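You operate a simulated robot arm through the tools that you are given. There is no shell and no other tool.

You are at the controls of a simulated two-armed robot. One attempt, no reset.

JOB
Take the lid off the clear jar marked "axle" on the steel bench top and lay it down there.

It is judged by the outcome, as a careful person would: the job done as asked, and still so three seconds after it is handed in. It fails if anything else is knocked over, pushed out of place, dropped, spilled or broken. A push-on lid holds only when it is set on centred and level and pressed home; a screw cap is set on level and turned clockwise until tight.

ROBOT AND FRAMES
Two 7-joint arms with two-finger parallel grippers on one trunk, on a base that moves. Base frame: it is fixed to the floor where the robot stands at the start and does not move with it; the origin is under the middle of the robot, x ahead of it, y to its left, z up. Lengths are in m, angles in degrees, forces in N, time in s.
The left shoulder is at the start at [0.074, 0.174, 1.184], the right one opposite. With the tool pointing down near the work surface each hand reaches from about 0.28 to 0.7 m from the robot's upright axis, wherever it stands, measured 20 degrees to its own side. Places, roughly: clear jar [-0.25, 2.75, 0.75]. Payload 3.6 kg a hand.
The tool frame of a hand sits at the grasp point between the pads (the TCP): z along the fingers, y along the line on which they close. The tips reach 0.03 m beyond it. Largest opening 0.11 m; finger width 0.02, thickness 0.01; the body of the gripper, 0.048 by 0.112 m, starts 0.055 m behind the TCP.
Orientation is told as [roll, pitch, yaw] about the base's x, y, z axes, in that order, counted from this pose: with the fingers straight down and closing along the base's y, the tool's x points along the base's -x, its y along +y and its z along -z.

CONTROLS
- The arms move only by the tool play_rows. It takes "left_rows", "right_rows" or both (then of equal length, played together; a hand with none holds still); each is a list of rows, each a list of 7 numbers: the shift along the base's x, y, z in m, then the turn, a rotation vector about the base's x, y, z in degrees, then the finger opening in m, from 0 to 0.11. In form: [[tx, ty, tz, ax, ay, az, gripper], ...]. A call has 1 to 20 rows; each row is the pose to reach, as a shift and turn from the pose commanded when the call began. A row lasts 0.2 s, in which the tool goes at most 0.05 m and 8.6 degrees; a call with a longer step from one row to the next is refused whole, and so is a gripper value outside its range. Where a pose cannot be reached the arm comes as near as it can. A force on the tool above 40 N (or 10 N above the force at the start of the call, whichever is more), or a blocked arm, ends the call early, and 0.2 s more pass. The fingers move at their own pace (about 0.153 m/s each) and stop on an object; they squeeze with about 41 N. The grip force told is the motor's: it shows also when the fingers shut on nothing. Time passes only in rows, and 0.2 s behind the last, so rows that repeat a pose let the fingers close. The reply holds the time, the measured pose of the TCP, the force on the tool along the base axes, the opening and the grip force, in the units named above and with some noise, with the torque about the TCP (base axes, N m) and any sound that the robot's microphone picked up.
- Cameras (640 x 400 px; columns grow to the right, rows downward): "scene" is now at [0.1653, -0.0136, 1.3598]; the picture's right is [-0.14, -0.99, 0.00], its down [-0.56, 0.08, -0.82] and it looks along [0.81, -0.12, -0.57] (base axes); focal length 281 px, centre (320, 200). "left" rides on the left gripper at [0.072, -0.017, -0.103] in its tool frame; the picture's right is [0.23, 0.97, 0.00], its down [-0.76, 0.18, -0.62] and it looks along [-0.61, 0.14, 0.78] (tool axes); focal length 222 px, centre (320, 200). "right" rides on the right gripper at [0.073, 0.017, -0.103] in its tool frame; the picture's right is [-0.23, 0.97, 0.00], its down [-0.76, -0.18, -0.62] and it looks along [-0.61, -0.14, 0.78] (tool axes); focal length 222 px, centre (320, 200). There is no depth. A picture from a camera that has moved, and an enlarged one, comes with that camera's place and axes in the base frame and with its lens.
- capture(camera): a new picture of that camera. No time passes.
- slide_trunk(by): moves the trunk up (or, below 0, down) by that many m; the arms and the scene camera ride with it, the base frame stays. It gives what a move gives, with no picture.
- drive_base(legs): drives the robot by 1 to 6 legs, each [ahead, left, turn to the left] in m, m and degrees, along the robot's own axes; the way and the turn of a leg run together, so that a leg with both is an arc; at most 1.5 m and 180 degrees a leg. The arms and the cameras ride along, it lands a little off, and it stops where it bumps. It gives what a move gives.
- turn_head(pan, tilt): turns the head with the scene camera to pan (to the left, within 86 degrees either way) and tilt (down, from -29 to 69), counted from straight ahead of the robot (the tilt from the chest, where the trunk bows). It gives what a move gives.
- close_up(camera, box): a new picture of the part [left, top, right, bottom] of that camera's present view, enlarged. No time passes.
- finish_job(): hands the job in; it is judged then, once.

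Places have to be worked out from the pictures, the camera data and where the tool is seen. Open the grippers and draw the arms clear of the work before you hand the job in, unless the task says otherwise.

The tools are called after "Emit:" as a command line: name --argument value ..., lists and objects as JSON in quotes. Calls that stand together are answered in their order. play_rows: Moves the arms, as the interface text tells. Its arguments: {"type":"object","properties":{"left_rows":{"type":"array","items":{"type":"array","items":{"type":"number"}}},"right_rows":{"type":"array","items":{"type":"array","items":{"type":"number"}}}},"required":[]} The other tools are called the same way: slide_trunk (by) moves the trunk up or down; drive_base (legs) drives the base; turn_head (pan, tilt) turns the head that bears the scene camera; capture (camera) takes a picture; close_up (camera, box) takes an enlarged picture of a part of a camera's view; finish_job () hands the job in.

At the start:

```text
clock: 0.0
left_tcp_pos: [0.5268, 0.2123, 1.0912]
left_orientation: [0.0, 0.1, 0.1]
left_ft_force: [0.1, 0.3, 0.0]
left_wrist_torque: [-0.01, -0.07, -0.03]
left_opening: 0.1101
left_grip_force: 0.1
right_tcp_pos: [0.3645, -0.1911, 1.1329]
right_orientation: [0.0, 0.2, 0.0]
right_ft_force: [0.9, -0.5, -0.1]
right_wrist_torque: [-0.02, 0.0, -0.01]
right_opening: 0.11
right_grip_force: 0.0
trunk travel left (down, up): [-0.3, 0.463]
robot x, y, heading: [0.0009, 0.002, 0.1]
head pan, tilt (commanded): [-8.3, 34.5]
```

scene: 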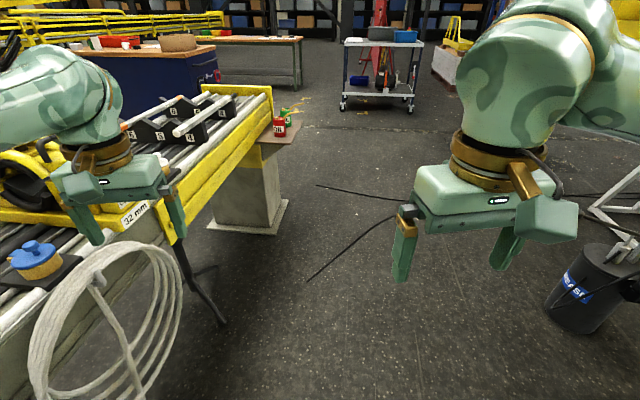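
right: 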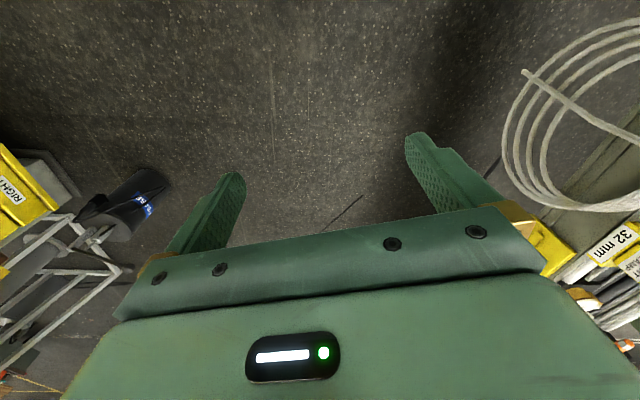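
left: 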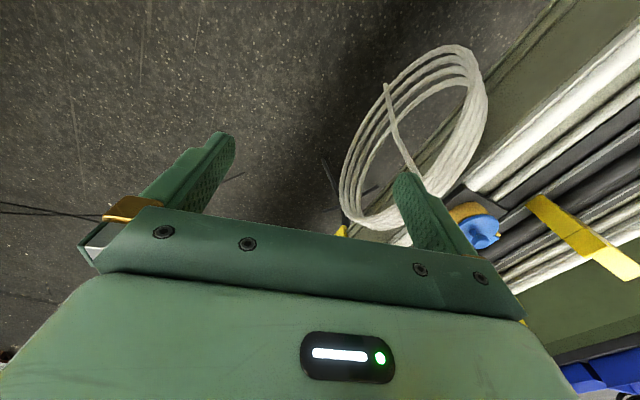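

The first pictures show a roller conveyor close on my left, and the jar is said to be near [-0.25, 2.75, 0.75], far to the left. I turn the head left to see the way and the bench.

Emit:
turn_head --pan 80 --tilt 25

Emit:
capture --camera "scene"

```text
clock: 1.6
left_tcp_pos: [0.5258, 0.2124, 1.09]
left_orientation: [0.1, 0.1, 0.0]
left_ft_force: [0.2, 0.6, 0.6]
left_wrist_torque: [-0.01, -0.01, -0.02]
left_opening: 0.1097
left_grip_force: 0.1
right_tcp_pos: [0.3629, -0.1919, 1.1345]
right_orientation: [0.0, 0.2, 0.1]
right_ft_force: [0.5, 0.7, 0.8]
right_wrist_torque: [-0.01, -0.03, -0.03]
right_opening: 0.1101
right_grip_force: 0.1
trunk travel left (down, up): [-0.3, 0.463]
robot x, y, heading: [0.0034, -0.0031, -0.1]
head pan, tilt (commanded): [80.0, 25.0]
```

```text
taken
camera scene: at [0.094, 0.0898, 1.3749], right [0.98, -0.17, 0.0], down [-0.07, -0.42, -0.91], along [0.16, 0.89, -0.42], focal length 281 px, centre (320, 200)
```

scene: 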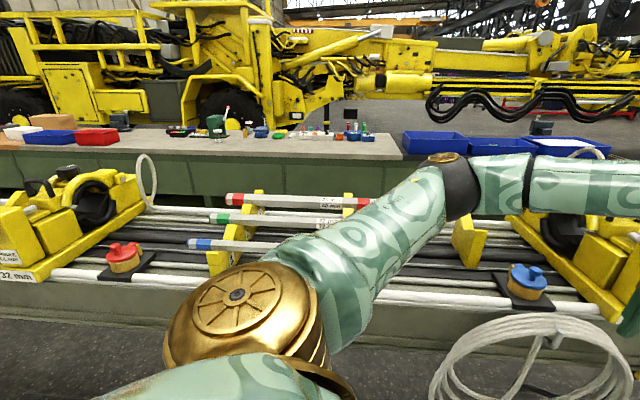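

Between me and the grey bench stands a conveyor with other things on it. I enlarge the area around where the jar should be and look ahead for the way round.

Emit:
close_up --camera "scene" --box '[140, 90, 420, 190]'

Emit:
turn_head --pan 30 --tilt 15

Emit:
capture --camera "scene"

Emit:
turn_head --pan -80 --tilt 25

Emit:
capture --camera "scene"

```text
2.29 times, centred on (280, 140) of scene
camera zoom: at [0.094, 0.0898, 1.3749], right [0.98, -0.17, 0.0], down [-0.07, -0.42, -0.91], along [0.16, 0.89, -0.42], focal length 643 px, centre (411, 337)
```

zoom: 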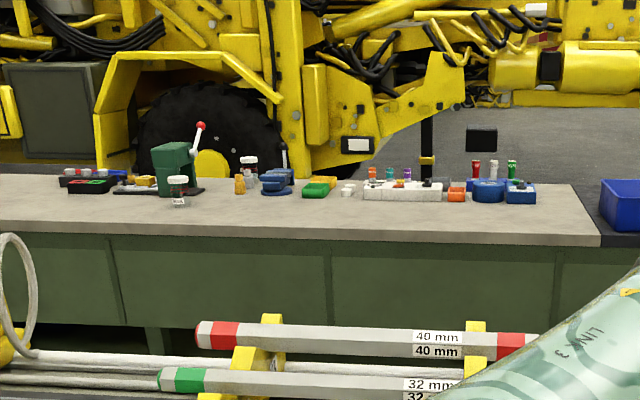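

```text
clock: 2.8
left_tcp_pos: [0.5261, 0.2127, 1.0912]
left_orientation: [0.0, 0.0, 0.0]
left_ft_force: [-0.3, 0.9, 0.5]
left_wrist_torque: [-0.02, -0.01, -0.01]
left_opening: 0.1099
left_grip_force: 0.0
right_tcp_pos: [0.3648, -0.1923, 1.1334]
right_orientation: [-0.1, 0.1, 0.0]
right_ft_force: [1.3, -0.1, -0.6]
right_wrist_torque: [0.03, 0.02, 0.01]
right_opening: 0.1101
right_grip_force: 0.0
trunk travel left (down, up): [-0.3, 0.463]
robot x, y, heading: [-0.001, -0.0016, 0.0]
head pan, tilt (commanded): [30.0, 15.0]
```

```text
taken
camera scene: at [0.1588, 0.0459, 1.3911], right [0.5, -0.87, 0.0], down [-0.22, -0.13, -0.97], along [0.84, 0.48, -0.26], focal length 281 px, centre (320, 200)
```

scene: 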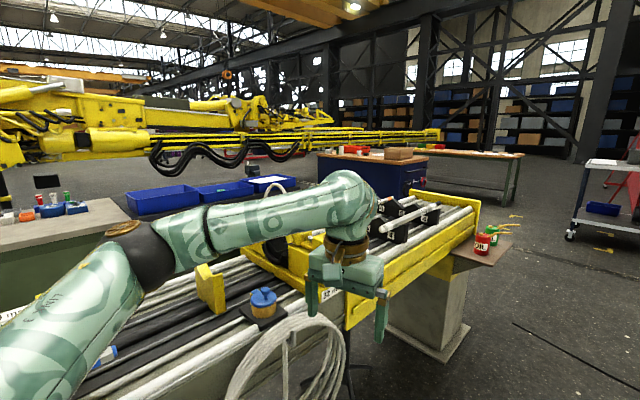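

```text
clock: 4.7
left_tcp_pos: [0.526, 0.2121, 1.0905]
left_orientation: [0.0, 0.0, 0.2]
left_ft_force: [0.6, 0.0, 0.4]
left_wrist_torque: [0.0, -0.01, -0.01]
left_opening: 0.1102
left_grip_force: 0.0
right_tcp_pos: [0.3639, -0.1908, 1.1339]
right_orientation: [0.0, 0.2, 0.0]
right_ft_force: [-0.2, 0.1, 0.2]
right_wrist_torque: [-0.02, 0.0, 0.0]
right_opening: 0.1099
right_grip_force: 0.0
trunk travel left (down, up): [-0.3, 0.463]
robot x, y, heading: [-0.002, 0.0012, 0.1]
head pan, tilt (commanded): [-80.0, 25.0]
```

```text
taken
camera scene: at [0.094, -0.0916, 1.3749], right [-0.98, -0.17, 0.0], down [-0.07, 0.42, -0.91], along [0.16, -0.89, -0.42], focal length 281 px, centre (320, 200)
```

scene: 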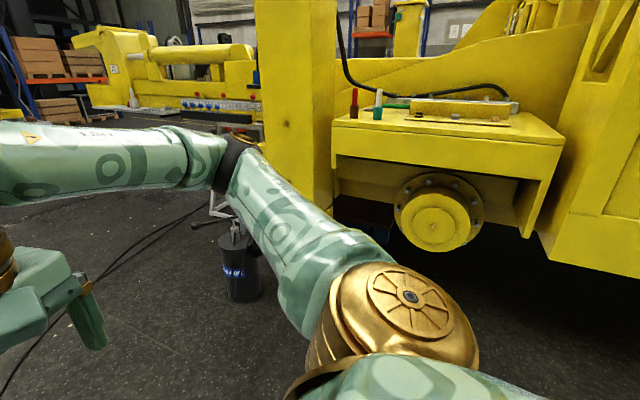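

I stand in an aisle between the conveyor (yawed about -13°) and a machine on the right. The bench lies behind the conveyor, with a gap of about 0.85 m. I look closer at the far end of the conveyor and at the gap.

Emit:
turn_head --pan 25 --tilt 10

Emit:
close_up --camera "scene" --box '[0, 100, 320, 300]'

Emit:
close_up --camera "scene" --box '[320, 100, 640, 300]'

```text
clock: 6.5
left_tcp_pos: [0.5259, 0.2129, 1.0908]
left_orientation: [0.0, 0.1, 0.1]
left_ft_force: [0.8, -0.8, -0.3]
left_wrist_torque: [-0.03, -0.01, -0.01]
left_opening: 0.1099
left_grip_force: 0.0
right_tcp_pos: [0.3645, -0.1923, 1.1339]
right_orientation: [0.0, 0.0, -0.1]
right_ft_force: [-0.7, -0.3, 0.0]
right_wrist_torque: [0.0, 0.01, -0.02]
right_opening: 0.11
right_grip_force: 0.0
trunk travel left (down, up): [-0.3, 0.463]
robot x, y, heading: [0.001, -0.0007, 0.2]
head pan, tilt (commanded): [25.0, 10.0]
```

```text
2.00 times, centred on (160, 200) of scene
camera zoom: at [0.1622, 0.0383, 1.3992], right [0.42, -0.91, 0.0], down [-0.16, -0.07, -0.98], along [0.89, 0.42, -0.17], focal length 562 px, centre (640, 200)
```

zoom: 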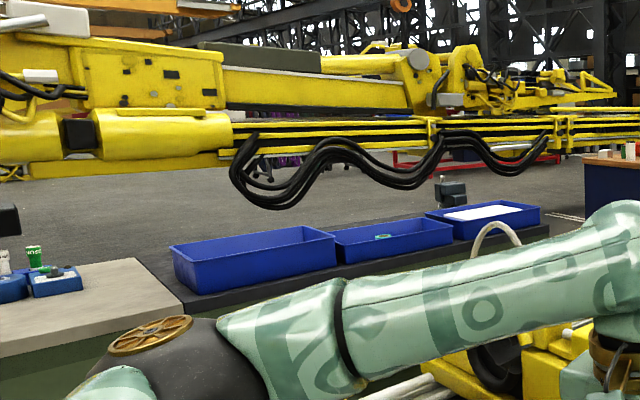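

```text
2.00 times, centred on (480, 200) of scene
camera zoom: at [0.1622, 0.0383, 1.3992], right [0.42, -0.91, 0.0], down [-0.16, -0.07, -0.98], along [0.89, 0.42, -0.17], focal length 562 px, centre (0, 200)
```

zoom: 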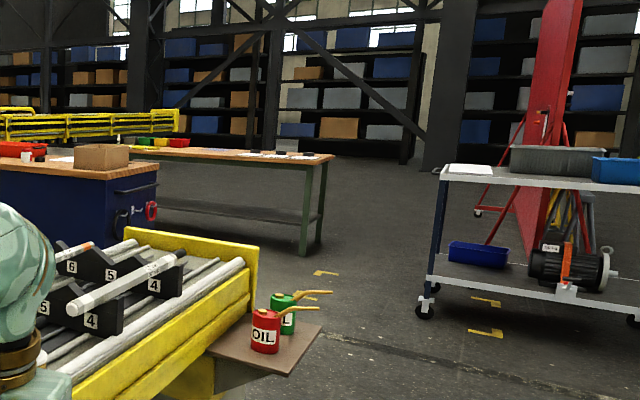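

The gap between conveyor and bench runs the whole length, and the near side of the conveyor end looks passable. I raise the trunk so the arms clear everything, then turn left on the spot to look at the bench and toward the back.

Emit:
slide_trunk --by 0.35

Emit:
drive_base --legs '[[0, 0, 80]]'

Emit:
turn_head --pan 80 --tilt 20

Emit:
capture --camera "scene"

Emit:
turn_head --pan 20 --tilt 25

Emit:
capture --camera "scene"

```text
clock: 9.9
left_tcp_pos: [0.5268, 0.2127, 1.4411]
left_orientation: [0.0, 0.0, 0.0]
left_ft_force: [-0.8, -0.5, -0.4]
left_wrist_torque: [0.02, 0.01, -0.01]
left_opening: 0.1101
left_grip_force: 0.0
right_tcp_pos: [0.364, -0.1925, 1.4832]
right_orientation: [-0.1, 0.1, 0.1]
right_ft_force: [-0.1, 0.0, -0.4]
right_wrist_torque: [-0.02, 0.04, -0.02]
right_opening: 0.11
right_grip_force: 0.0
trunk travel left (down, up): [-0.65, 0.113]
robot x, y, heading: [0.0004, -0.0002, -0.1]
head pan, tilt (commanded): [25.0, 10.0]
```

```text
clock: 13.7
left_tcp_pos: [-0.1115, 0.5562, 1.4419]
left_orientation: [0.1, 0.1, 79.4]
left_ft_force: [0.4, -0.3, 0.1]
left_wrist_torque: [-0.01, 0.01, 0.0]
left_opening: 0.11
left_grip_force: 0.2
right_tcp_pos: [0.2559, 0.3217, 1.4832]
right_orientation: [0.1, 0.1, 79.3]
right_ft_force: [-0.5, 0.0, 0.7]
right_wrist_torque: [0.0, -0.01, 0.01]
right_opening: 0.11
right_grip_force: 0.1
trunk travel left (down, up): [-0.65, 0.113]
robot x, y, heading: [-0.0002, -0.004, 79.1]
head pan, tilt (commanded): [25.0, 10.0]
```

```text
clock: 15.0
left_tcp_pos: [-0.1119, 0.5564, 1.4411]
left_orientation: [-0.1, 0.1, 79.4]
left_ft_force: [0.2, -0.2, 0.5]
left_wrist_torque: [-0.03, 0.02, -0.01]
left_opening: 0.1101
left_grip_force: 0.1
right_tcp_pos: [0.2558, 0.3224, 1.4842]
right_orientation: [0.1, 0.1, 79.4]
right_ft_force: [0.2, 0.0, 0.0]
right_wrist_torque: [-0.01, -0.03, -0.03]
right_opening: 0.1102
right_grip_force: 0.1
trunk travel left (down, up): [-0.65, 0.113]
robot x, y, heading: [-0.0026, 0.0004, 79.5]
head pan, tilt (commanded): [80.0, 20.0]
```

```text
taken
camera scene: at [-0.0862, 0.0439, 1.7356], right [0.35, 0.94, 0.0], down [0.32, -0.12, -0.94], along [-0.88, 0.33, -0.34], focal length 281 px, centre (320, 200)
```

scene: 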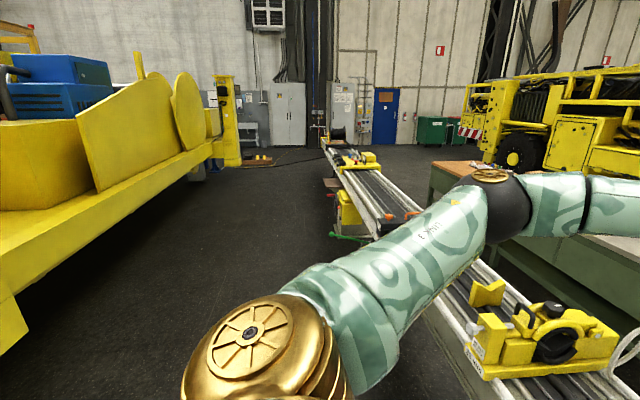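

```text
clock: 16.3
left_tcp_pos: [-0.112, 0.5566, 1.4408]
left_orientation: [-0.1, 0.1, 79.3]
left_ft_force: [-0.1, 0.4, 0.2]
left_wrist_torque: [0.01, -0.01, 0.0]
left_opening: 0.1099
left_grip_force: 0.1
right_tcp_pos: [0.2553, 0.3226, 1.4832]
right_orientation: [0.0, 0.0, 79.4]
right_ft_force: [0.9, 0.0, -0.5]
right_wrist_torque: [0.01, -0.01, 0.0]
right_opening: 0.1098
right_grip_force: 0.1
trunk travel left (down, up): [-0.65, 0.113]
robot x, y, heading: [0.0007, -0.0027, 79.4]
head pan, tilt (commanded): [20.0, 25.0]
```

```text
taken
camera scene: at [-0.0142, 0.1019, 1.7275], right [0.99, 0.16, 0.0], down [0.07, -0.42, -0.91], along [-0.15, 0.89, -0.42], focal length 281 px, centre (320, 200)
```

scene: 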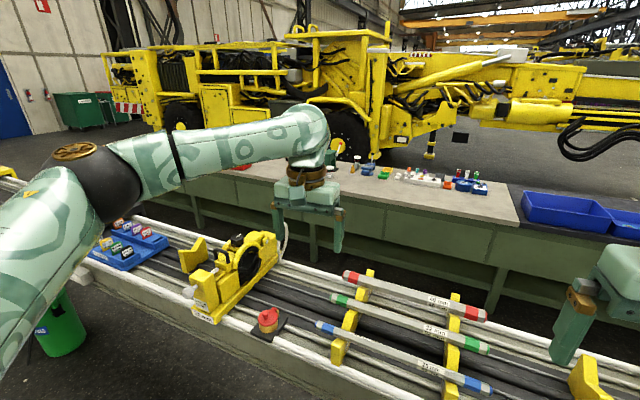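

The conveyor runs several metres backward, so the way round is past its front end at x ≈ 2.7. In a frame along the conveyor (-15°), the gap runs from about t = 1.12 to t = 2.25. I turn to heading -15° and drive along the aisle, keeping to the right to clear the oil-can platform.

Emit:
drive_base --legs '[[0, 0, -94.4], [0.6, -0.4, 0], [1.0, 0, 0]]'

Emit:
turn_head --pan 20 --tilt 30

Emit:
capture --camera "scene"

```text
clock: 29.0
left_tcp_pos: [1.9985, -0.7733, 1.4411]
left_orientation: [0.0, 0.0, -16.3]
left_ft_force: [-0.1, -0.5, -0.2]
left_wrist_torque: [0.03, 0.0, -0.02]
left_opening: 0.1102
left_grip_force: 0.1
right_tcp_pos: [1.7281, -1.1175, 1.4842]
right_orientation: [0.0, 0.0, -16.4]
right_ft_force: [1.1, 0.3, -0.6]
right_wrist_torque: [-0.01, -0.01, -0.01]
right_opening: 0.1099
right_grip_force: 0.1
trunk travel left (down, up): [-0.65, 0.113]
robot x, y, heading: [1.4331, -0.8298, -16.3]
head pan, tilt (commanded): [20.0, 25.0]
```

```text
clock: 29.7
left_tcp_pos: [1.9987, -0.7747, 1.4426]
left_orientation: [0.0, 0.0, -16.4]
left_ft_force: [0.4, 0.0, 0.2]
left_wrist_torque: [-0.02, 0.01, 0.0]
left_opening: 0.11
left_grip_force: 0.0
right_tcp_pos: [1.7282, -1.1173, 1.484]
right_orientation: [0.0, 0.1, -16.4]
right_ft_force: [-0.2, -0.5, 1.4]
right_wrist_torque: [0.03, -0.04, -0.01]
right_opening: 0.11
right_grip_force: 0.1
trunk travel left (down, up): [-0.65, 0.113]
robot x, y, heading: [1.4324, -0.8272, -16.2]
head pan, tilt (commanded): [20.0, 30.0]
```

```text
taken
camera scene: at [1.5348, -0.8278, 1.7195], right [0.06, -1.0, 0.0], down [-0.5, -0.03, -0.87], along [0.86, 0.05, -0.5], focal length 281 px, centre (320, 200)
```

scene: 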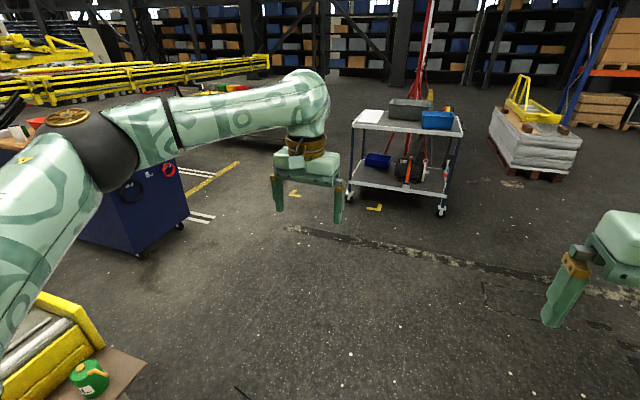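

The floor ahead is free. The conveyor end is near (2.1-2.3, 0-0.4), and a blue cabinet corner stands near (3.4, 0.97). I drive ahead about 0.95 m, then look left into the passage.

Emit:
drive_base --legs '[[0.95, 0, 1.3]]'

Emit:
turn_head --pan 60 --tilt 35

Emit:
capture --camera "scene"

Emit:
turn_head --pan 86 --tilt 35

Emit:
capture --camera "scene"

```text
clock: 34.7
left_tcp_pos: [2.9239, -1.0344, 1.4411]
left_orientation: [0.0, 0.0, -15.7]
left_ft_force: [-0.5, 0.6, -0.8]
left_wrist_torque: [0.0, -0.02, 0.0]
left_opening: 0.1099
left_grip_force: 0.0
right_tcp_pos: [2.6581, -1.3787, 1.4843]
right_orientation: [0.0, 0.0, -15.7]
right_ft_force: [0.5, -0.3, -1.0]
right_wrist_torque: [-0.03, 0.0, -0.02]
right_opening: 0.1101
right_grip_force: 0.0
trunk travel left (down, up): [-0.65, 0.113]
robot x, y, heading: [2.3606, -1.0933, -16.0]
head pan, tilt (commanded): [20.0, 30.0]
```

```text
clock: 35.8
left_tcp_pos: [2.9242, -1.0341, 1.4412]
left_orientation: [0.1, -0.1, -15.6]
left_ft_force: [0.1, 0.4, -0.3]
left_wrist_torque: [0.0, -0.04, 0.01]
left_opening: 0.1099
left_grip_force: 0.0
right_tcp_pos: [2.659, -1.3797, 1.4843]
right_orientation: [0.0, 0.0, -15.7]
right_ft_force: [0.4, 0.5, 0.1]
right_wrist_torque: [0.0, 0.02, 0.0]
right_opening: 0.1096
right_grip_force: 0.1
trunk travel left (down, up): [-0.65, 0.113]
robot x, y, heading: [2.3644, -1.0942, -15.8]
head pan, tilt (commanded): [60.0, 35.0]
```

```text
taken
camera scene: at [2.4334, -1.0387, 1.7118], right [0.7, -0.72, 0.0], down [-0.41, -0.4, -0.82], along [0.59, 0.57, -0.57], focal length 281 px, centre (320, 200)
```

scene: 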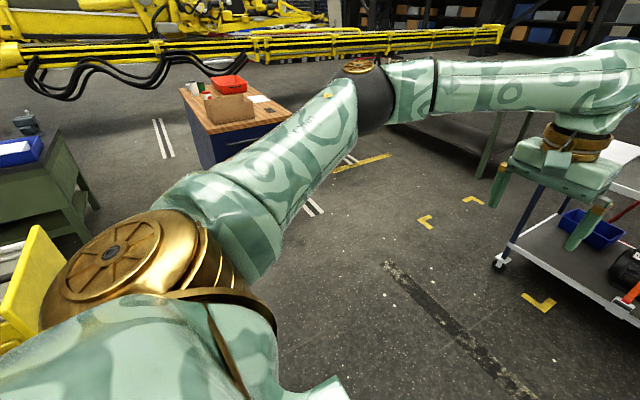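

```text
clock: 36.7
left_tcp_pos: [2.9247, -1.0338, 1.4413]
left_orientation: [-0.1, 0.0, -15.8]
left_ft_force: [-0.5, 0.8, -0.2]
left_wrist_torque: [0.0, 0.03, 0.02]
left_opening: 0.1099
left_grip_force: 0.1
right_tcp_pos: [2.6595, -1.3793, 1.4835]
right_orientation: [0.0, 0.1, -15.8]
right_ft_force: [-0.1, 1.0, -1.1]
right_wrist_torque: [-0.02, 0.0, 0.02]
right_opening: 0.1099
right_grip_force: 0.0
trunk travel left (down, up): [-0.65, 0.113]
robot x, y, heading: [2.3574, -1.0952, -15.6]
head pan, tilt (commanded): [85.9, 35.0]
```

```text
taken
camera scene: at [2.4005, -1.0173, 1.7118], right [0.94, -0.34, 0.0], down [-0.2, -0.54, -0.82], along [0.28, 0.77, -0.57], focal length 281 px, centre (320, 200)
```

scene: 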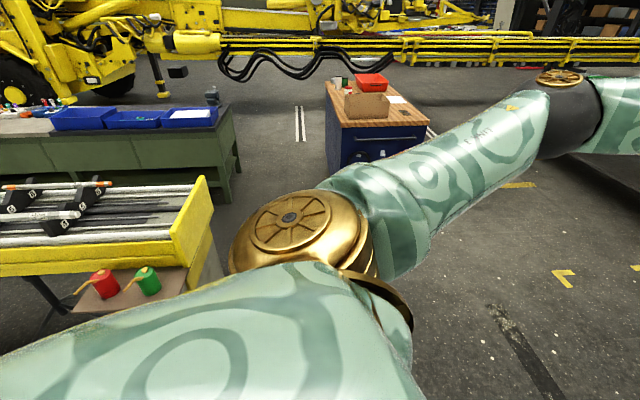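

The passage between the conveyor end (2.25, 0.57), the bench end (2.3, 1.6) and the cabinet (~3.5, 1.0-1.7) is free. I strafe left into line with the gap and look back along it.

Emit:
drive_base --legs '[[0, 1.3, 0.7], [0, 0.8, 0]]'

Emit:
turn_head --pan 86 --tilt 35

Emit:
capture --camera "scene"

```text
clock: 47.0
left_tcp_pos: [3.4992, 0.9611, 1.4406]
left_orientation: [0.0, -0.1, -16.9]
left_ft_force: [-0.8, 0.3, -0.1]
left_wrist_torque: [-0.01, -0.03, 0.01]
left_opening: 0.1102
left_grip_force: 0.0
right_tcp_pos: [3.2279, 0.6218, 1.483]
right_orientation: [0.2, 0.1, -16.8]
right_ft_force: [0.5, -0.1, 0.9]
right_wrist_torque: [-0.05, -0.01, 0.02]
right_opening: 0.11
right_grip_force: 0.0
trunk travel left (down, up): [-0.65, 0.113]
robot x, y, heading: [2.9322, 0.9091, -16.8]
head pan, tilt (commanded): [85.9, 35.0]
```

```text
clock: 47.6
left_tcp_pos: [3.4994, 0.9608, 1.441]
left_orientation: [-0.1, -0.1, -16.9]
left_ft_force: [0.5, -1.1, -0.7]
left_wrist_torque: [0.01, 0.0, 0.01]
left_opening: 0.1101
left_grip_force: 0.1
right_tcp_pos: [3.2288, 0.6205, 1.484]
right_orientation: [0.0, 0.1, -16.8]
right_ft_force: [0.5, 0.1, 0.7]
right_wrist_torque: [0.0, -0.02, 0.03]
right_opening: 0.11
right_grip_force: 0.1
trunk travel left (down, up): [-0.65, 0.113]
robot x, y, heading: [2.9338, 0.9128, -16.7]
head pan, tilt (commanded): [85.9, 35.0]
```

```text
taken
camera scene: at [2.9762, 0.9885, 1.7118], right [0.93, -0.36, 0.0], down [-0.2, -0.54, -0.82], along [0.29, 0.77, -0.57], focal length 281 px, centre (320, 200)
```

scene: 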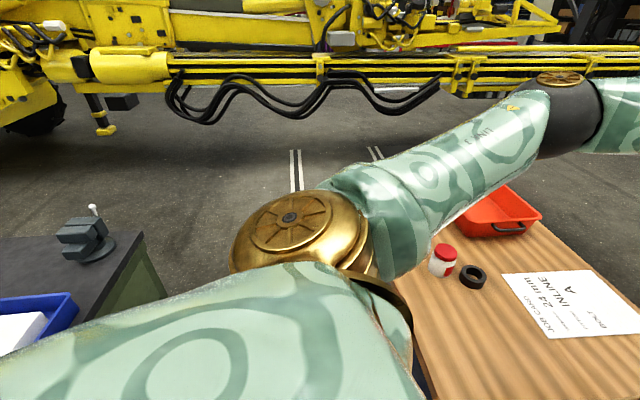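

I stand at (2.93, 0.91), about 0.5 m clear on each side. I turn left to face across the bench (heading ~75°) with the hands high, so I can strafe along the gap and look that way.

Emit:
drive_base --legs '[[0, 0, 91.7]]'

Emit:
turn_head --pan 80 --tilt 40

Emit:
capture --camera "scene"

```text
clock: 51.9
left_tcp_pos: [2.8735, 1.4749, 1.4415]
left_orientation: [0.0, 0.0, 74.3]
left_ft_force: [-0.2, 0.2, -0.8]
left_wrist_torque: [0.03, -0.01, 0.0]
left_opening: 0.1102
left_grip_force: 0.1
right_tcp_pos: [3.2182, 1.21, 1.4844]
right_orientation: [-0.1, 0.1, 74.3]
right_ft_force: [0.6, 0.1, 0.5]
right_wrist_torque: [-0.01, -0.02, -0.04]
right_opening: 0.1098
right_grip_force: 0.0
trunk travel left (down, up): [-0.65, 0.113]
robot x, y, heading: [2.9344, 0.911, 74.4]
head pan, tilt (commanded): [85.9, 35.0]
```

```text
clock: 52.6
left_tcp_pos: [2.8738, 1.4753, 1.443]
left_orientation: [-0.1, -0.1, 74.4]
left_ft_force: [0.1, 0.2, 0.1]
left_wrist_torque: [-0.01, 0.0, 0.01]
left_opening: 0.11
left_grip_force: 0.0
right_tcp_pos: [3.2181, 1.2092, 1.4838]
right_orientation: [-0.1, 0.1, 74.4]
right_ft_force: [-0.6, -0.5, 0.0]
right_wrist_torque: [-0.02, -0.02, 0.01]
right_opening: 0.1099
right_grip_force: 0.1
trunk travel left (down, up): [-0.65, 0.113]
robot x, y, heading: [2.9359, 0.909, 74.2]
head pan, tilt (commanded): [80.0, 40.0]
```

```text
taken
camera scene: at [2.8599, 0.9585, 1.7042], right [0.43, 0.9, 0.0], down [0.58, -0.28, -0.77], along [-0.69, 0.33, -0.64], focal length 281 px, centre (320, 200)
```

scene: 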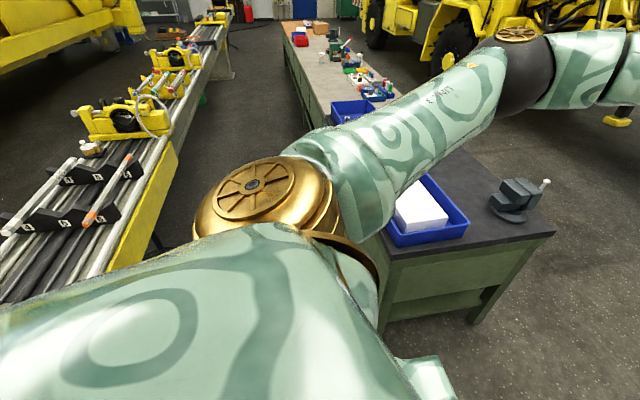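

The gap is clear on the floor, running from about t = 1.01 (conveyor) to t = 2.08 (bench edge), and I am near its middle. I strafe left along it in two legs and look again.

Emit:
drive_base --legs '[[0, 1.2, 0.7], [0, 0.8, 0]]'

Emit:
turn_head --pan 75 --tilt 35

Emit:
capture --camera "scene"

```text
clock: 62.6
left_tcp_pos: [0.9715, 2.0582, 1.4423]
left_orientation: [0.0, 0.0, 72.6]
left_ft_force: [-0.1, 0.4, 0.1]
left_wrist_torque: [0.01, -0.01, 0.0]
left_opening: 0.11
left_grip_force: 0.0
right_tcp_pos: [1.3084, 1.782, 1.4832]
right_orientation: [0.1, 0.1, 72.6]
right_ft_force: [-0.6, 0.3, 0.2]
right_wrist_torque: [0.01, -0.01, 0.02]
right_opening: 0.1102
right_grip_force: 0.1
trunk travel left (down, up): [-0.65, 0.113]
robot x, y, heading: [1.0154, 1.4931, 72.6]
head pan, tilt (commanded): [80.0, 40.0]
```

```text
clock: 63.2
left_tcp_pos: [0.971, 2.0585, 1.4411]
left_orientation: [0.0, -0.1, 72.5]
left_ft_force: [-0.2, 0.1, -0.1]
left_wrist_torque: [0.0, 0.0, 0.0]
left_opening: 0.11
left_grip_force: 0.0
right_tcp_pos: [1.3088, 1.7827, 1.4834]
right_orientation: [0.0, 0.1, 72.6]
right_ft_force: [-0.2, 0.1, 0.1]
right_wrist_torque: [0.01, 0.0, 0.03]
right_opening: 0.11
right_grip_force: 0.1
trunk travel left (down, up): [-0.65, 0.113]
robot x, y, heading: [1.0131, 1.4954, 72.6]
head pan, tilt (commanded): [75.0, 35.0]
```

```text
taken
camera scene: at [0.944, 1.5505, 1.7117], right [0.54, 0.84, 0.0], down [0.48, -0.31, -0.82], along [-0.69, 0.44, -0.57], focal length 281 px, centre (320, 200)
```

scene: 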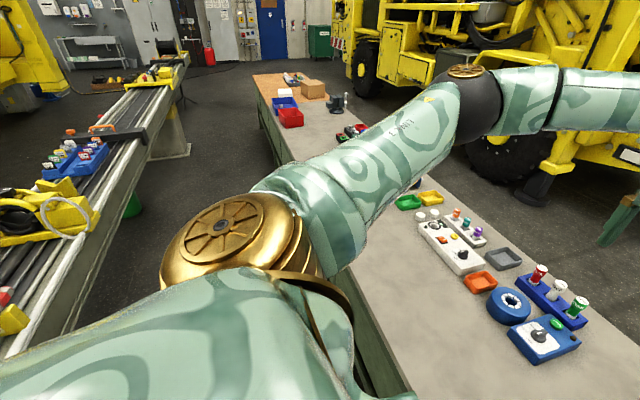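

The gap stays clear. I correct the heading and strafe another 1.0 m, then look at the bench in front of me for the jar.

Emit:
drive_base --legs '[[0, 0.0, 2.4], [0, 1.0, 0.5]]'

Emit:
turn_head --pan 30 --tilt 50

Emit:
capture --camera "scene"

```text
clock: 68.8
left_tcp_pos: [-0.0013, 2.3178, 1.4416]
left_orientation: [0.0, 0.1, 74.6]
left_ft_force: [-0.1, 0.5, 0.7]
left_wrist_torque: [-0.03, -0.01, -0.01]
left_opening: 0.11
left_grip_force: 0.0
right_tcp_pos: [0.3449, 2.0533, 1.484]
right_orientation: [0.1, 0.2, 74.5]
right_ft_force: [-0.3, -0.1, -0.5]
right_wrist_torque: [0.05, 0.01, -0.03]
right_opening: 0.1101
right_grip_force: 0.0
trunk travel left (down, up): [-0.65, 0.113]
robot x, y, heading: [0.061, 1.7529, 74.6]
head pan, tilt (commanded): [75.0, 35.0]
```

```text
clock: 69.9
left_tcp_pos: [-0.001, 2.3178, 1.4407]
left_orientation: [0.0, 0.0, 74.5]
left_ft_force: [0.4, -1.1, 0.3]
left_wrist_torque: [0.03, 0.0, 0.02]
left_opening: 0.1102
left_grip_force: 0.0
right_tcp_pos: [0.3433, 2.053, 1.4851]
right_orientation: [0.0, 0.2, 74.4]
right_ft_force: [0.1, 1.5, -0.8]
right_wrist_torque: [0.02, -0.02, -0.01]
right_opening: 0.1099
right_grip_force: 0.1
trunk travel left (down, up): [-0.65, 0.113]
robot x, y, heading: [0.0596, 1.7509, 74.6]
head pan, tilt (commanded): [30.0, 50.0]
```

```text
taken
camera scene: at [0.0442, 1.8388, 1.69], right [0.97, 0.25, 0.0], down [0.19, -0.74, -0.64], along [-0.16, 0.62, -0.77], focal length 281 px, centre (320, 200)
```

scene: 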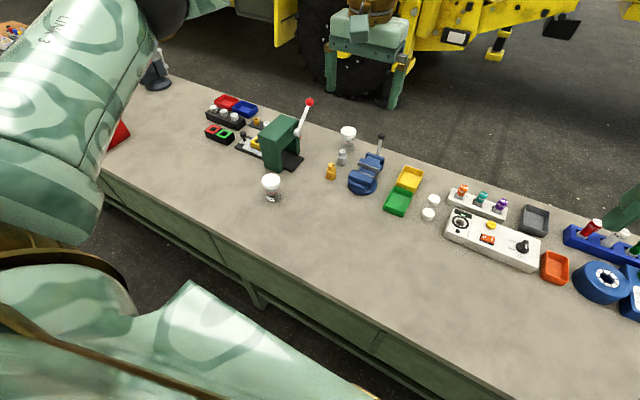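

Two clear jars with white lids are in view, one at (271,185) and one at (348,133). I enlarge the area to read the labels.

Emit:
close_up --camera "scene" --box '[230, 90, 410, 220]'

Emit:
close_up --camera "scene" --box '[240, 155, 304, 211]'

Emit:
close_up --camera "scene" --box '[318, 110, 382, 160]'

```text
3.08 times, centred on (320, 155) of scene
camera zoom: at [0.0442, 1.8388, 1.69], right [0.97, 0.25, 0.0], down [0.19, -0.74, -0.64], along [-0.16, 0.62, -0.77], focal length 865 px, centre (320, 338)
```

zoom: 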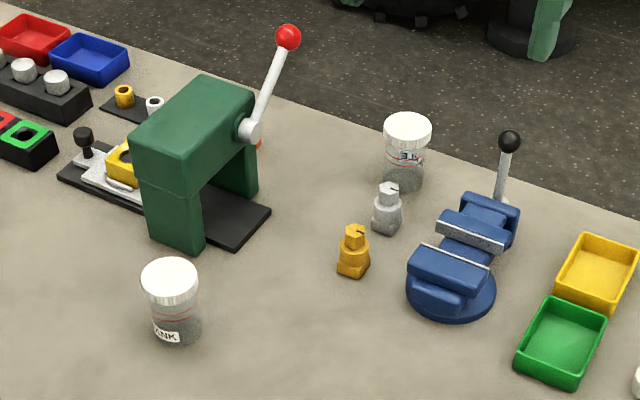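

```text
7.14 times, centred on (272, 183) of scene
camera zoom: at [0.0442, 1.8388, 1.69], right [0.97, 0.25, 0.0], down [0.19, -0.74, -0.64], along [-0.16, 0.62, -0.77], focal length 2009 px, centre (663, 321)
```

zoom: 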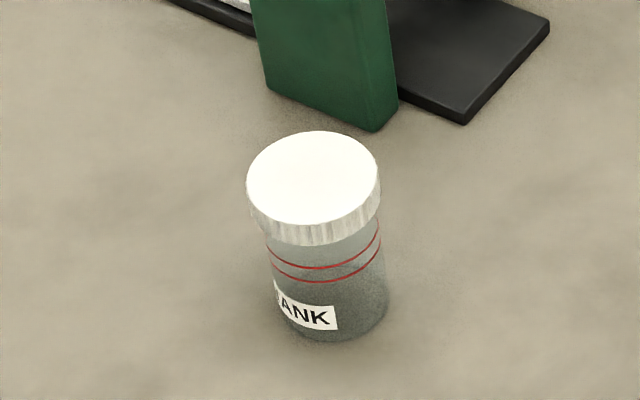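

```text
8.00 times, centred on (350, 135) of scene
camera zoom: at [0.0442, 1.8388, 1.69], right [0.97, 0.25, 0.0], down [0.19, -0.74, -0.64], along [-0.16, 0.62, -0.77], focal length 2250 px, centre (80, 720)
```

zoom: 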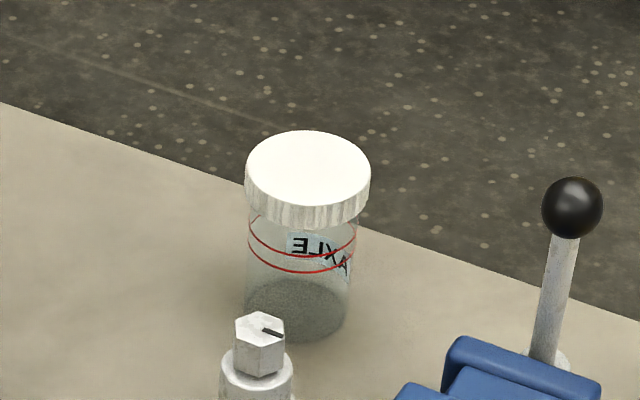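

The front jar reads "…ANK". The rear one reads "AXLE" mirrored through the glass, so that is the target. It stands at about (-0.10, 2.96) near the bench's far edge, too far from this side (0.75 m past the front edge), so I will go round the right end of the bench to its back side, which has about 1.5 m of free floor.

Emit:
drive_base --legs '[[0, -1.4, 0.4], [0, -1.4, 0]]'

Emit:
turn_head --pan 0 --tilt 35

Emit:
capture --camera "scene"

```text
clock: 83.5
left_tcp_pos: [2.7214, 1.5658, 1.4417]
left_orientation: [0.1, 0.0, 74.0]
left_ft_force: [0.1, 0.3, -0.1]
left_wrist_torque: [-0.02, -0.05, 0.01]
left_opening: 0.11
left_grip_force: 0.0
right_tcp_pos: [3.0648, 1.2993, 1.4837]
right_orientation: [0.0, 0.1, 73.9]
right_ft_force: [0.8, -0.3, 0.2]
right_wrist_torque: [0.01, 0.0, 0.02]
right_opening: 0.1099
right_grip_force: 0.0
trunk travel left (down, up): [-0.65, 0.113]
robot x, y, heading: [2.7787, 0.9972, 73.6]
head pan, tilt (commanded): [30.0, 50.0]
```

```text
clock: 84.5
left_tcp_pos: [2.721, 1.5664, 1.4415]
left_orientation: [0.0, 0.0, 74.0]
left_ft_force: [0.3, 0.2, 0.2]
left_wrist_torque: [0.0, 0.0, -0.02]
left_opening: 0.11
left_grip_force: 0.2
right_tcp_pos: [3.0646, 1.2985, 1.4833]
right_orientation: [0.0, 0.2, 73.8]
right_ft_force: [0.4, 0.2, -0.5]
right_wrist_torque: [0.03, -0.02, 0.02]
right_opening: 0.1098
right_grip_force: 0.0
trunk travel left (down, up): [-0.65, 0.113]
robot x, y, heading: [2.7773, 1.0001, 74.2]
head pan, tilt (commanded): [0.0, 35.0]
```

```text
taken
camera scene: at [2.8058, 1.0972, 1.7117], right [0.96, -0.28, 0.0], down [-0.16, -0.55, -0.82], along [0.23, 0.79, -0.57], focal length 281 px, centre (320, 200)
```

scene: 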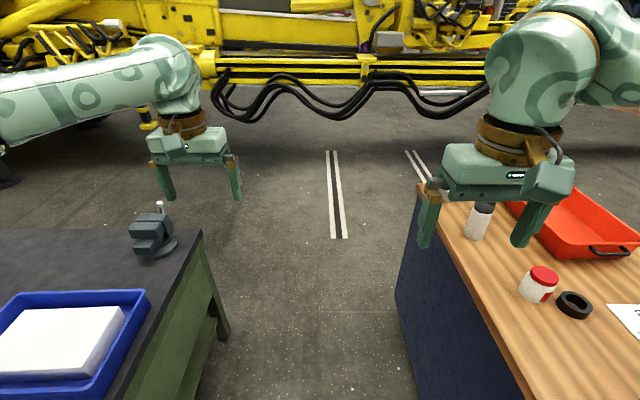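

The passage between the bench end (s ≈ 1.87) and the cabinet (s ≈ 3.0) is clear and I am in its middle. I drive ahead about 1.9 m to the back side.

Emit:
drive_base --legs '[[1.0, 0, 0.8], [0.9, 0, 0.2]]'

Emit:
turn_head --pan 80 --tilt 30

Emit:
capture --camera "scene"

```text
clock: 93.9
left_tcp_pos: [3.2119, 3.3848, 1.4423]
left_orientation: [-0.1, -0.1, 75.2]
left_ft_force: [0.4, -0.3, 0.0]
left_wrist_torque: [0.0, 0.03, 0.01]
left_opening: 0.1099
left_grip_force: 0.0
right_tcp_pos: [3.5622, 3.1226, 1.4834]
right_orientation: [0.1, 0.0, 75.2]
right_ft_force: [-0.6, 0.2, 0.3]
right_wrist_torque: [0.01, 0.0, -0.04]
right_opening: 0.1102
right_grip_force: 0.0
trunk travel left (down, up): [-0.65, 0.113]
robot x, y, heading: [3.2842, 2.8196, 75.1]
head pan, tilt (commanded): [0.0, 35.0]
```

```text
clock: 95.5
left_tcp_pos: [3.2127, 3.3844, 1.4402]
left_orientation: [-0.1, -0.1, 75.3]
left_ft_force: [-0.2, 1.2, 0.0]
left_wrist_torque: [-0.02, 0.01, 0.02]
left_opening: 0.11
left_grip_force: 0.0
right_tcp_pos: [3.5617, 3.124, 1.483]
right_orientation: [0.0, 0.0, 75.1]
right_ft_force: [0.3, -0.1, 0.8]
right_wrist_torque: [0.04, -0.01, -0.02]
right_opening: 0.1102
right_grip_force: 0.1
trunk travel left (down, up): [-0.65, 0.113]
robot x, y, heading: [3.2836, 2.8243, 75.0]
head pan, tilt (commanded): [80.0, 30.0]
```

```text
taken
camera scene: at [3.2029, 2.87, 1.7196], right [0.42, 0.91, 0.0], down [0.45, -0.21, -0.87], along [-0.79, 0.36, -0.5], focal length 281 px, centre (320, 200)
```

scene: 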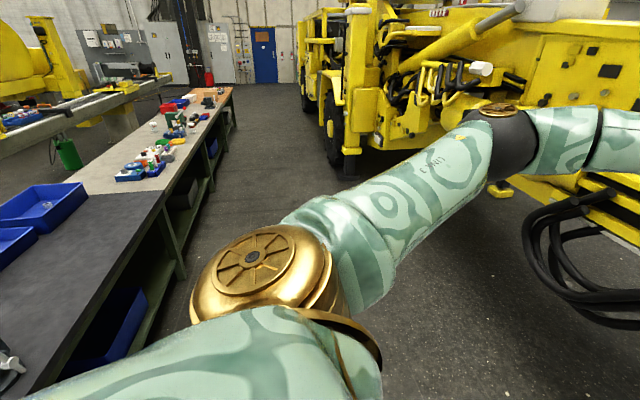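

The back aisle is clear (about 1.7 m between bench and rig). I turn round by 180° to face the bench from behind, then strafe right along it.

Emit:
drive_base --legs '[[0, 0, 180], [0, -1.2, 0]]'

Emit:
turn_head --pan -60 --tilt 35

Emit:
capture --camera "scene"

```text
clock: 109.1
left_tcp_pos: [2.1953, 2.5043, 1.4417]
left_orientation: [0.0, 0.0, -101.4]
left_ft_force: [-0.1, -0.6, -0.3]
left_wrist_torque: [0.03, 0.0, 0.01]
left_opening: 0.11
left_grip_force: 0.0
right_tcp_pos: [1.8305, 2.7442, 1.4843]
right_orientation: [0.0, 0.2, -101.4]
right_ft_force: [0.5, 0.8, -0.1]
right_wrist_torque: [0.01, 0.0, 0.0]
right_opening: 0.1099
right_grip_force: 0.0
trunk travel left (down, up): [-0.65, 0.113]
robot x, y, heading: [2.0904, 3.063, -101.4]
head pan, tilt (commanded): [80.0, 30.0]
```

```text
clock: 111.3
left_tcp_pos: [2.195, 2.5061, 1.4413]
left_orientation: [0.1, -0.1, -101.5]
left_ft_force: [0.0, 0.0, 0.3]
left_wrist_torque: [0.0, 0.0, 0.01]
left_opening: 0.1099
left_grip_force: 0.1
right_tcp_pos: [1.8312, 2.7442, 1.4843]
right_orientation: [0.0, 0.0, -101.3]
right_ft_force: [0.0, 0.0, -0.3]
right_wrist_torque: [-0.02, 0.03, -0.02]
right_opening: 0.11
right_grip_force: 0.2
trunk travel left (down, up): [-0.65, 0.113]
robot x, y, heading: [2.0908, 3.0638, -101.3]
head pan, tilt (commanded): [-60.0, 35.0]
```

```text
taken
camera scene: at [2.0039, 3.0224, 1.7118], right [-0.32, 0.95, 0.0], down [0.54, 0.18, -0.82], along [-0.78, -0.26, -0.57], focal length 281 px, centre (320, 200)
```

scene: 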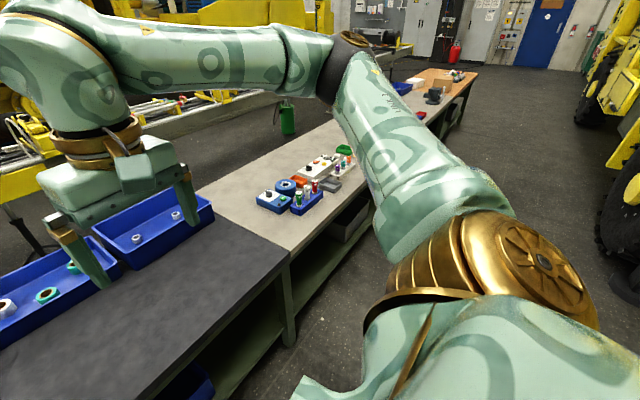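

I am at (2.09, 3.06), heading -101°, with a clear way along the bench's back. I correct the heading and strafe right another 1.8 m, then look at the bench.

Emit:
drive_base --legs '[[0, 0, -3.7], [0, -1.0, 0], [0, -0.8, 0]]'

Emit:
turn_head --pan -15 --tilt 50

Emit:
capture --camera "scene"

```text
clock: 120.8
left_tcp_pos: [0.4269, 2.9881, 1.4404]
left_orientation: [0.0, 0.0, -106.4]
left_ft_force: [1.0, 0.5, 0.2]
left_wrist_torque: [-0.01, -0.02, 0.0]
left_opening: 0.1102
left_grip_force: 0.0
right_tcp_pos: [0.0841, 3.2573, 1.4843]
right_orientation: [0.0, 0.0, -106.5]
right_ft_force: [0.3, -0.3, -0.1]
right_wrist_torque: [-0.03, 0.0, 0.01]
right_opening: 0.1099
right_grip_force: 0.1
trunk travel left (down, up): [-0.65, 0.113]
robot x, y, heading: [0.369, 3.5567, -106.6]
head pan, tilt (commanded): [-60.0, 35.0]
```

```text
clock: 121.9
left_tcp_pos: [0.4274, 2.9885, 1.4411]
left_orientation: [0.1, 0.0, -106.4]
left_ft_force: [-1.2, -0.3, 0.2]
left_wrist_torque: [0.0, -0.03, 0.0]
left_opening: 0.1099
left_grip_force: 0.0
right_tcp_pos: [0.0847, 3.2582, 1.4833]
right_orientation: [0.0, 0.0, -106.4]
right_ft_force: [0.6, -0.5, -0.4]
right_wrist_torque: [-0.01, 0.0, 0.01]
right_opening: 0.11
right_grip_force: 0.1
trunk travel left (down, up): [-0.65, 0.113]
robot x, y, heading: [0.3728, 3.5535, -106.5]
head pan, tilt (commanded): [-15.0, 50.0]
```

```text
taken
camera scene: at [0.3268, 3.4751, 1.69], right [-0.85, 0.52, 0.0], down [0.4, 0.65, -0.64], along [-0.34, -0.55, -0.77], focal length 281 px, centre (320, 200)
```

scene: 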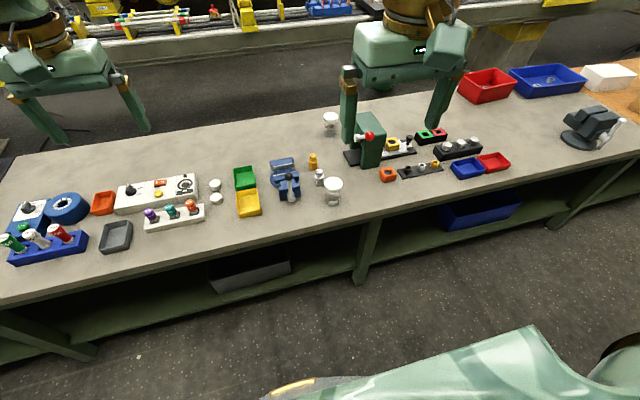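

The axle jar is at about (333,190), close to the bench edge on my side. I enlarge it to read the label and measure it.

Emit:
close_up --camera "scene" --box '[301, 165, 365, 220]'

Emit:
close_up --camera "scene" --box '[220, 100, 440, 240]'

```text
7.27 times, centred on (333, 192) of scene
camera zoom: at [0.3268, 3.4751, 1.69], right [-0.85, 0.52, 0.0], down [0.4, 0.65, -0.64], along [-0.34, -0.55, -0.77], focal length 2045 px, centre (226, 254)
```

zoom: 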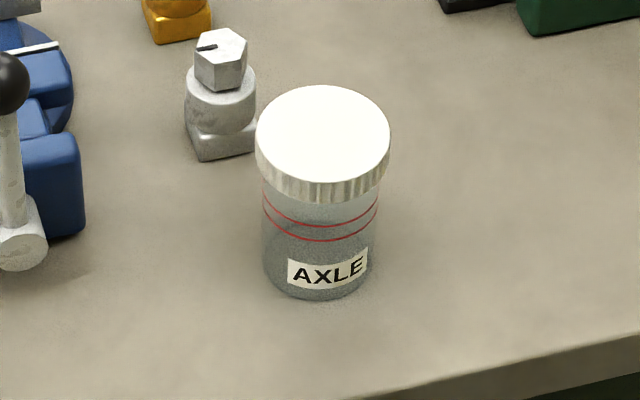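

```text
2.86 times, centred on (330, 170) of scene
camera zoom: at [0.3268, 3.4751, 1.69], right [-0.85, 0.52, 0.0], down [0.4, 0.65, -0.64], along [-0.34, -0.55, -0.77], focal length 804 px, centre (291, 286)
```

zoom: 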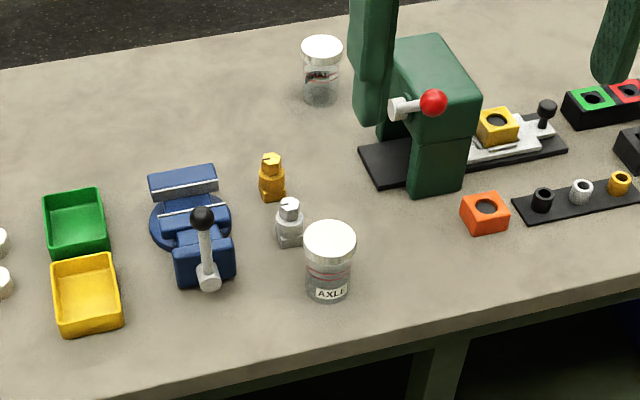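

"AXLE" confirmed. Triangulating both views puts the lid top near (-0.093, 2.889, 0.92), the bench top at z ≈ 0.83, the lid at about 0.07 m across and the body at about 0.058 m. A grey bottle stands about 0.1 m behind it and the vise on the left. I move closer so the jar is straight ahead at about 0.5 m.

Emit:
drive_base --legs '[[0, -0.2, 1.5], [0.24, 0, 0]]'

Emit:
slide_trunk --by -0.2

Emit:
turn_head --pan 0 --tilt 55

Emit:
capture --camera "scene"

```text
clock: 124.9
left_tcp_pos: [0.1856, 2.8142, 1.442]
left_orientation: [0.1, -0.1, -104.8]
left_ft_force: [1.0, -0.8, -0.3]
left_wrist_torque: [0.0, -0.02, 0.03]
left_opening: 0.1099
left_grip_force: 0.1
right_tcp_pos: [-0.1644, 3.0762, 1.4833]
right_orientation: [0.1, 0.0, -104.8]
right_ft_force: [-0.3, -0.4, 0.5]
right_wrist_torque: [0.0, 0.0, 0.0]
right_opening: 0.1101
right_grip_force: 0.0
trunk travel left (down, up): [-0.65, 0.113]
robot x, y, heading: [0.1172, 3.3789, -105.1]
head pan, tilt (commanded): [-15.0, 50.0]
```

```text
clock: 127.1
left_tcp_pos: [0.1861, 2.8147, 1.2411]
left_orientation: [0.0, 0.0, -104.8]
left_ft_force: [-0.3, 0.0, -0.8]
left_wrist_torque: [0.02, 0.02, -0.01]
left_opening: 0.1099
left_grip_force: 0.0
right_tcp_pos: [-0.1631, 3.0734, 1.2842]
right_orientation: [0.0, 0.0, -104.8]
right_ft_force: [-0.4, -0.8, 0.0]
right_wrist_torque: [0.0, 0.01, -0.03]
right_opening: 0.1101
right_grip_force: 0.0
trunk travel left (down, up): [-0.45, 0.313]
robot x, y, heading: [0.1184, 3.3762, -104.5]
head pan, tilt (commanded): [-15.0, 50.0]
```

```text
clock: 127.8
left_tcp_pos: [0.1862, 2.8146, 1.2412]
left_orientation: [0.0, 0.0, -104.9]
left_ft_force: [-0.3, -0.7, -0.5]
left_wrist_torque: [-0.03, 0.01, -0.01]
left_opening: 0.11
left_grip_force: 0.0
right_tcp_pos: [-0.1636, 3.0745, 1.2839]
right_orientation: [0.0, -0.1, -104.8]
right_ft_force: [0.0, 0.6, -0.7]
right_wrist_torque: [-0.02, -0.03, -0.01]
right_opening: 0.11
right_grip_force: 0.1
trunk travel left (down, up): [-0.45, 0.313]
robot x, y, heading: [0.1171, 3.3801, -104.8]
head pan, tilt (commanded): [0.0, 55.0]
```

```text
taken
camera scene: at [0.0873, 3.2751, 1.4827], right [-0.97, 0.26, 0.0], down [0.21, 0.79, -0.57], along [-0.15, -0.55, -0.82], focal length 281 px, centre (320, 200)
```

scene: 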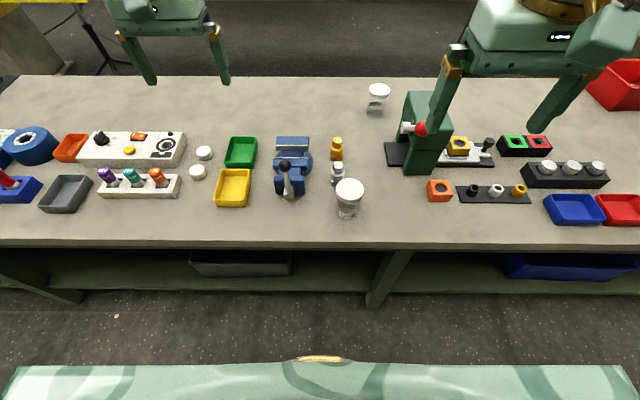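

The robot now stands at (0.117, 3.379) with the jar about 0.53 m ahead and 0.08 m to the right. I enlarge the jar for a more exact position.

Emit:
close_up --camera "scene" --box '[317, 150, 381, 250]'

Emit:
close_up --camera "scene" --box '[250, 110, 470, 250]'

```text
4.00 times, centred on (349, 200) of scene
camera zoom: at [0.0873, 3.2751, 1.4827], right [-0.97, 0.26, 0.0], down [0.21, 0.79, -0.57], along [-0.15, -0.55, -0.82], focal length 1125 px, centre (204, 200)
```

zoom: 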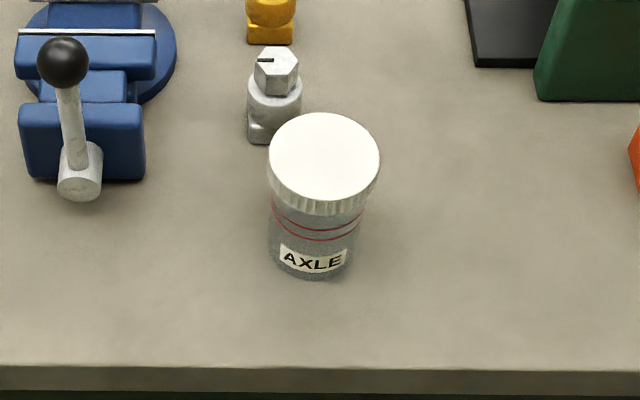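

```text
2.86 times, centred on (360, 180) of scene
camera zoom: at [0.0873, 3.2751, 1.4827], right [-0.97, 0.26, 0.0], down [0.21, 0.79, -0.57], along [-0.15, -0.55, -0.82], focal length 804 px, centre (206, 257)
```

zoom: 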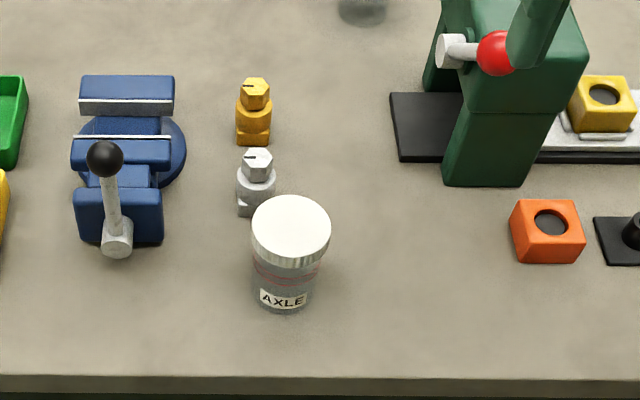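

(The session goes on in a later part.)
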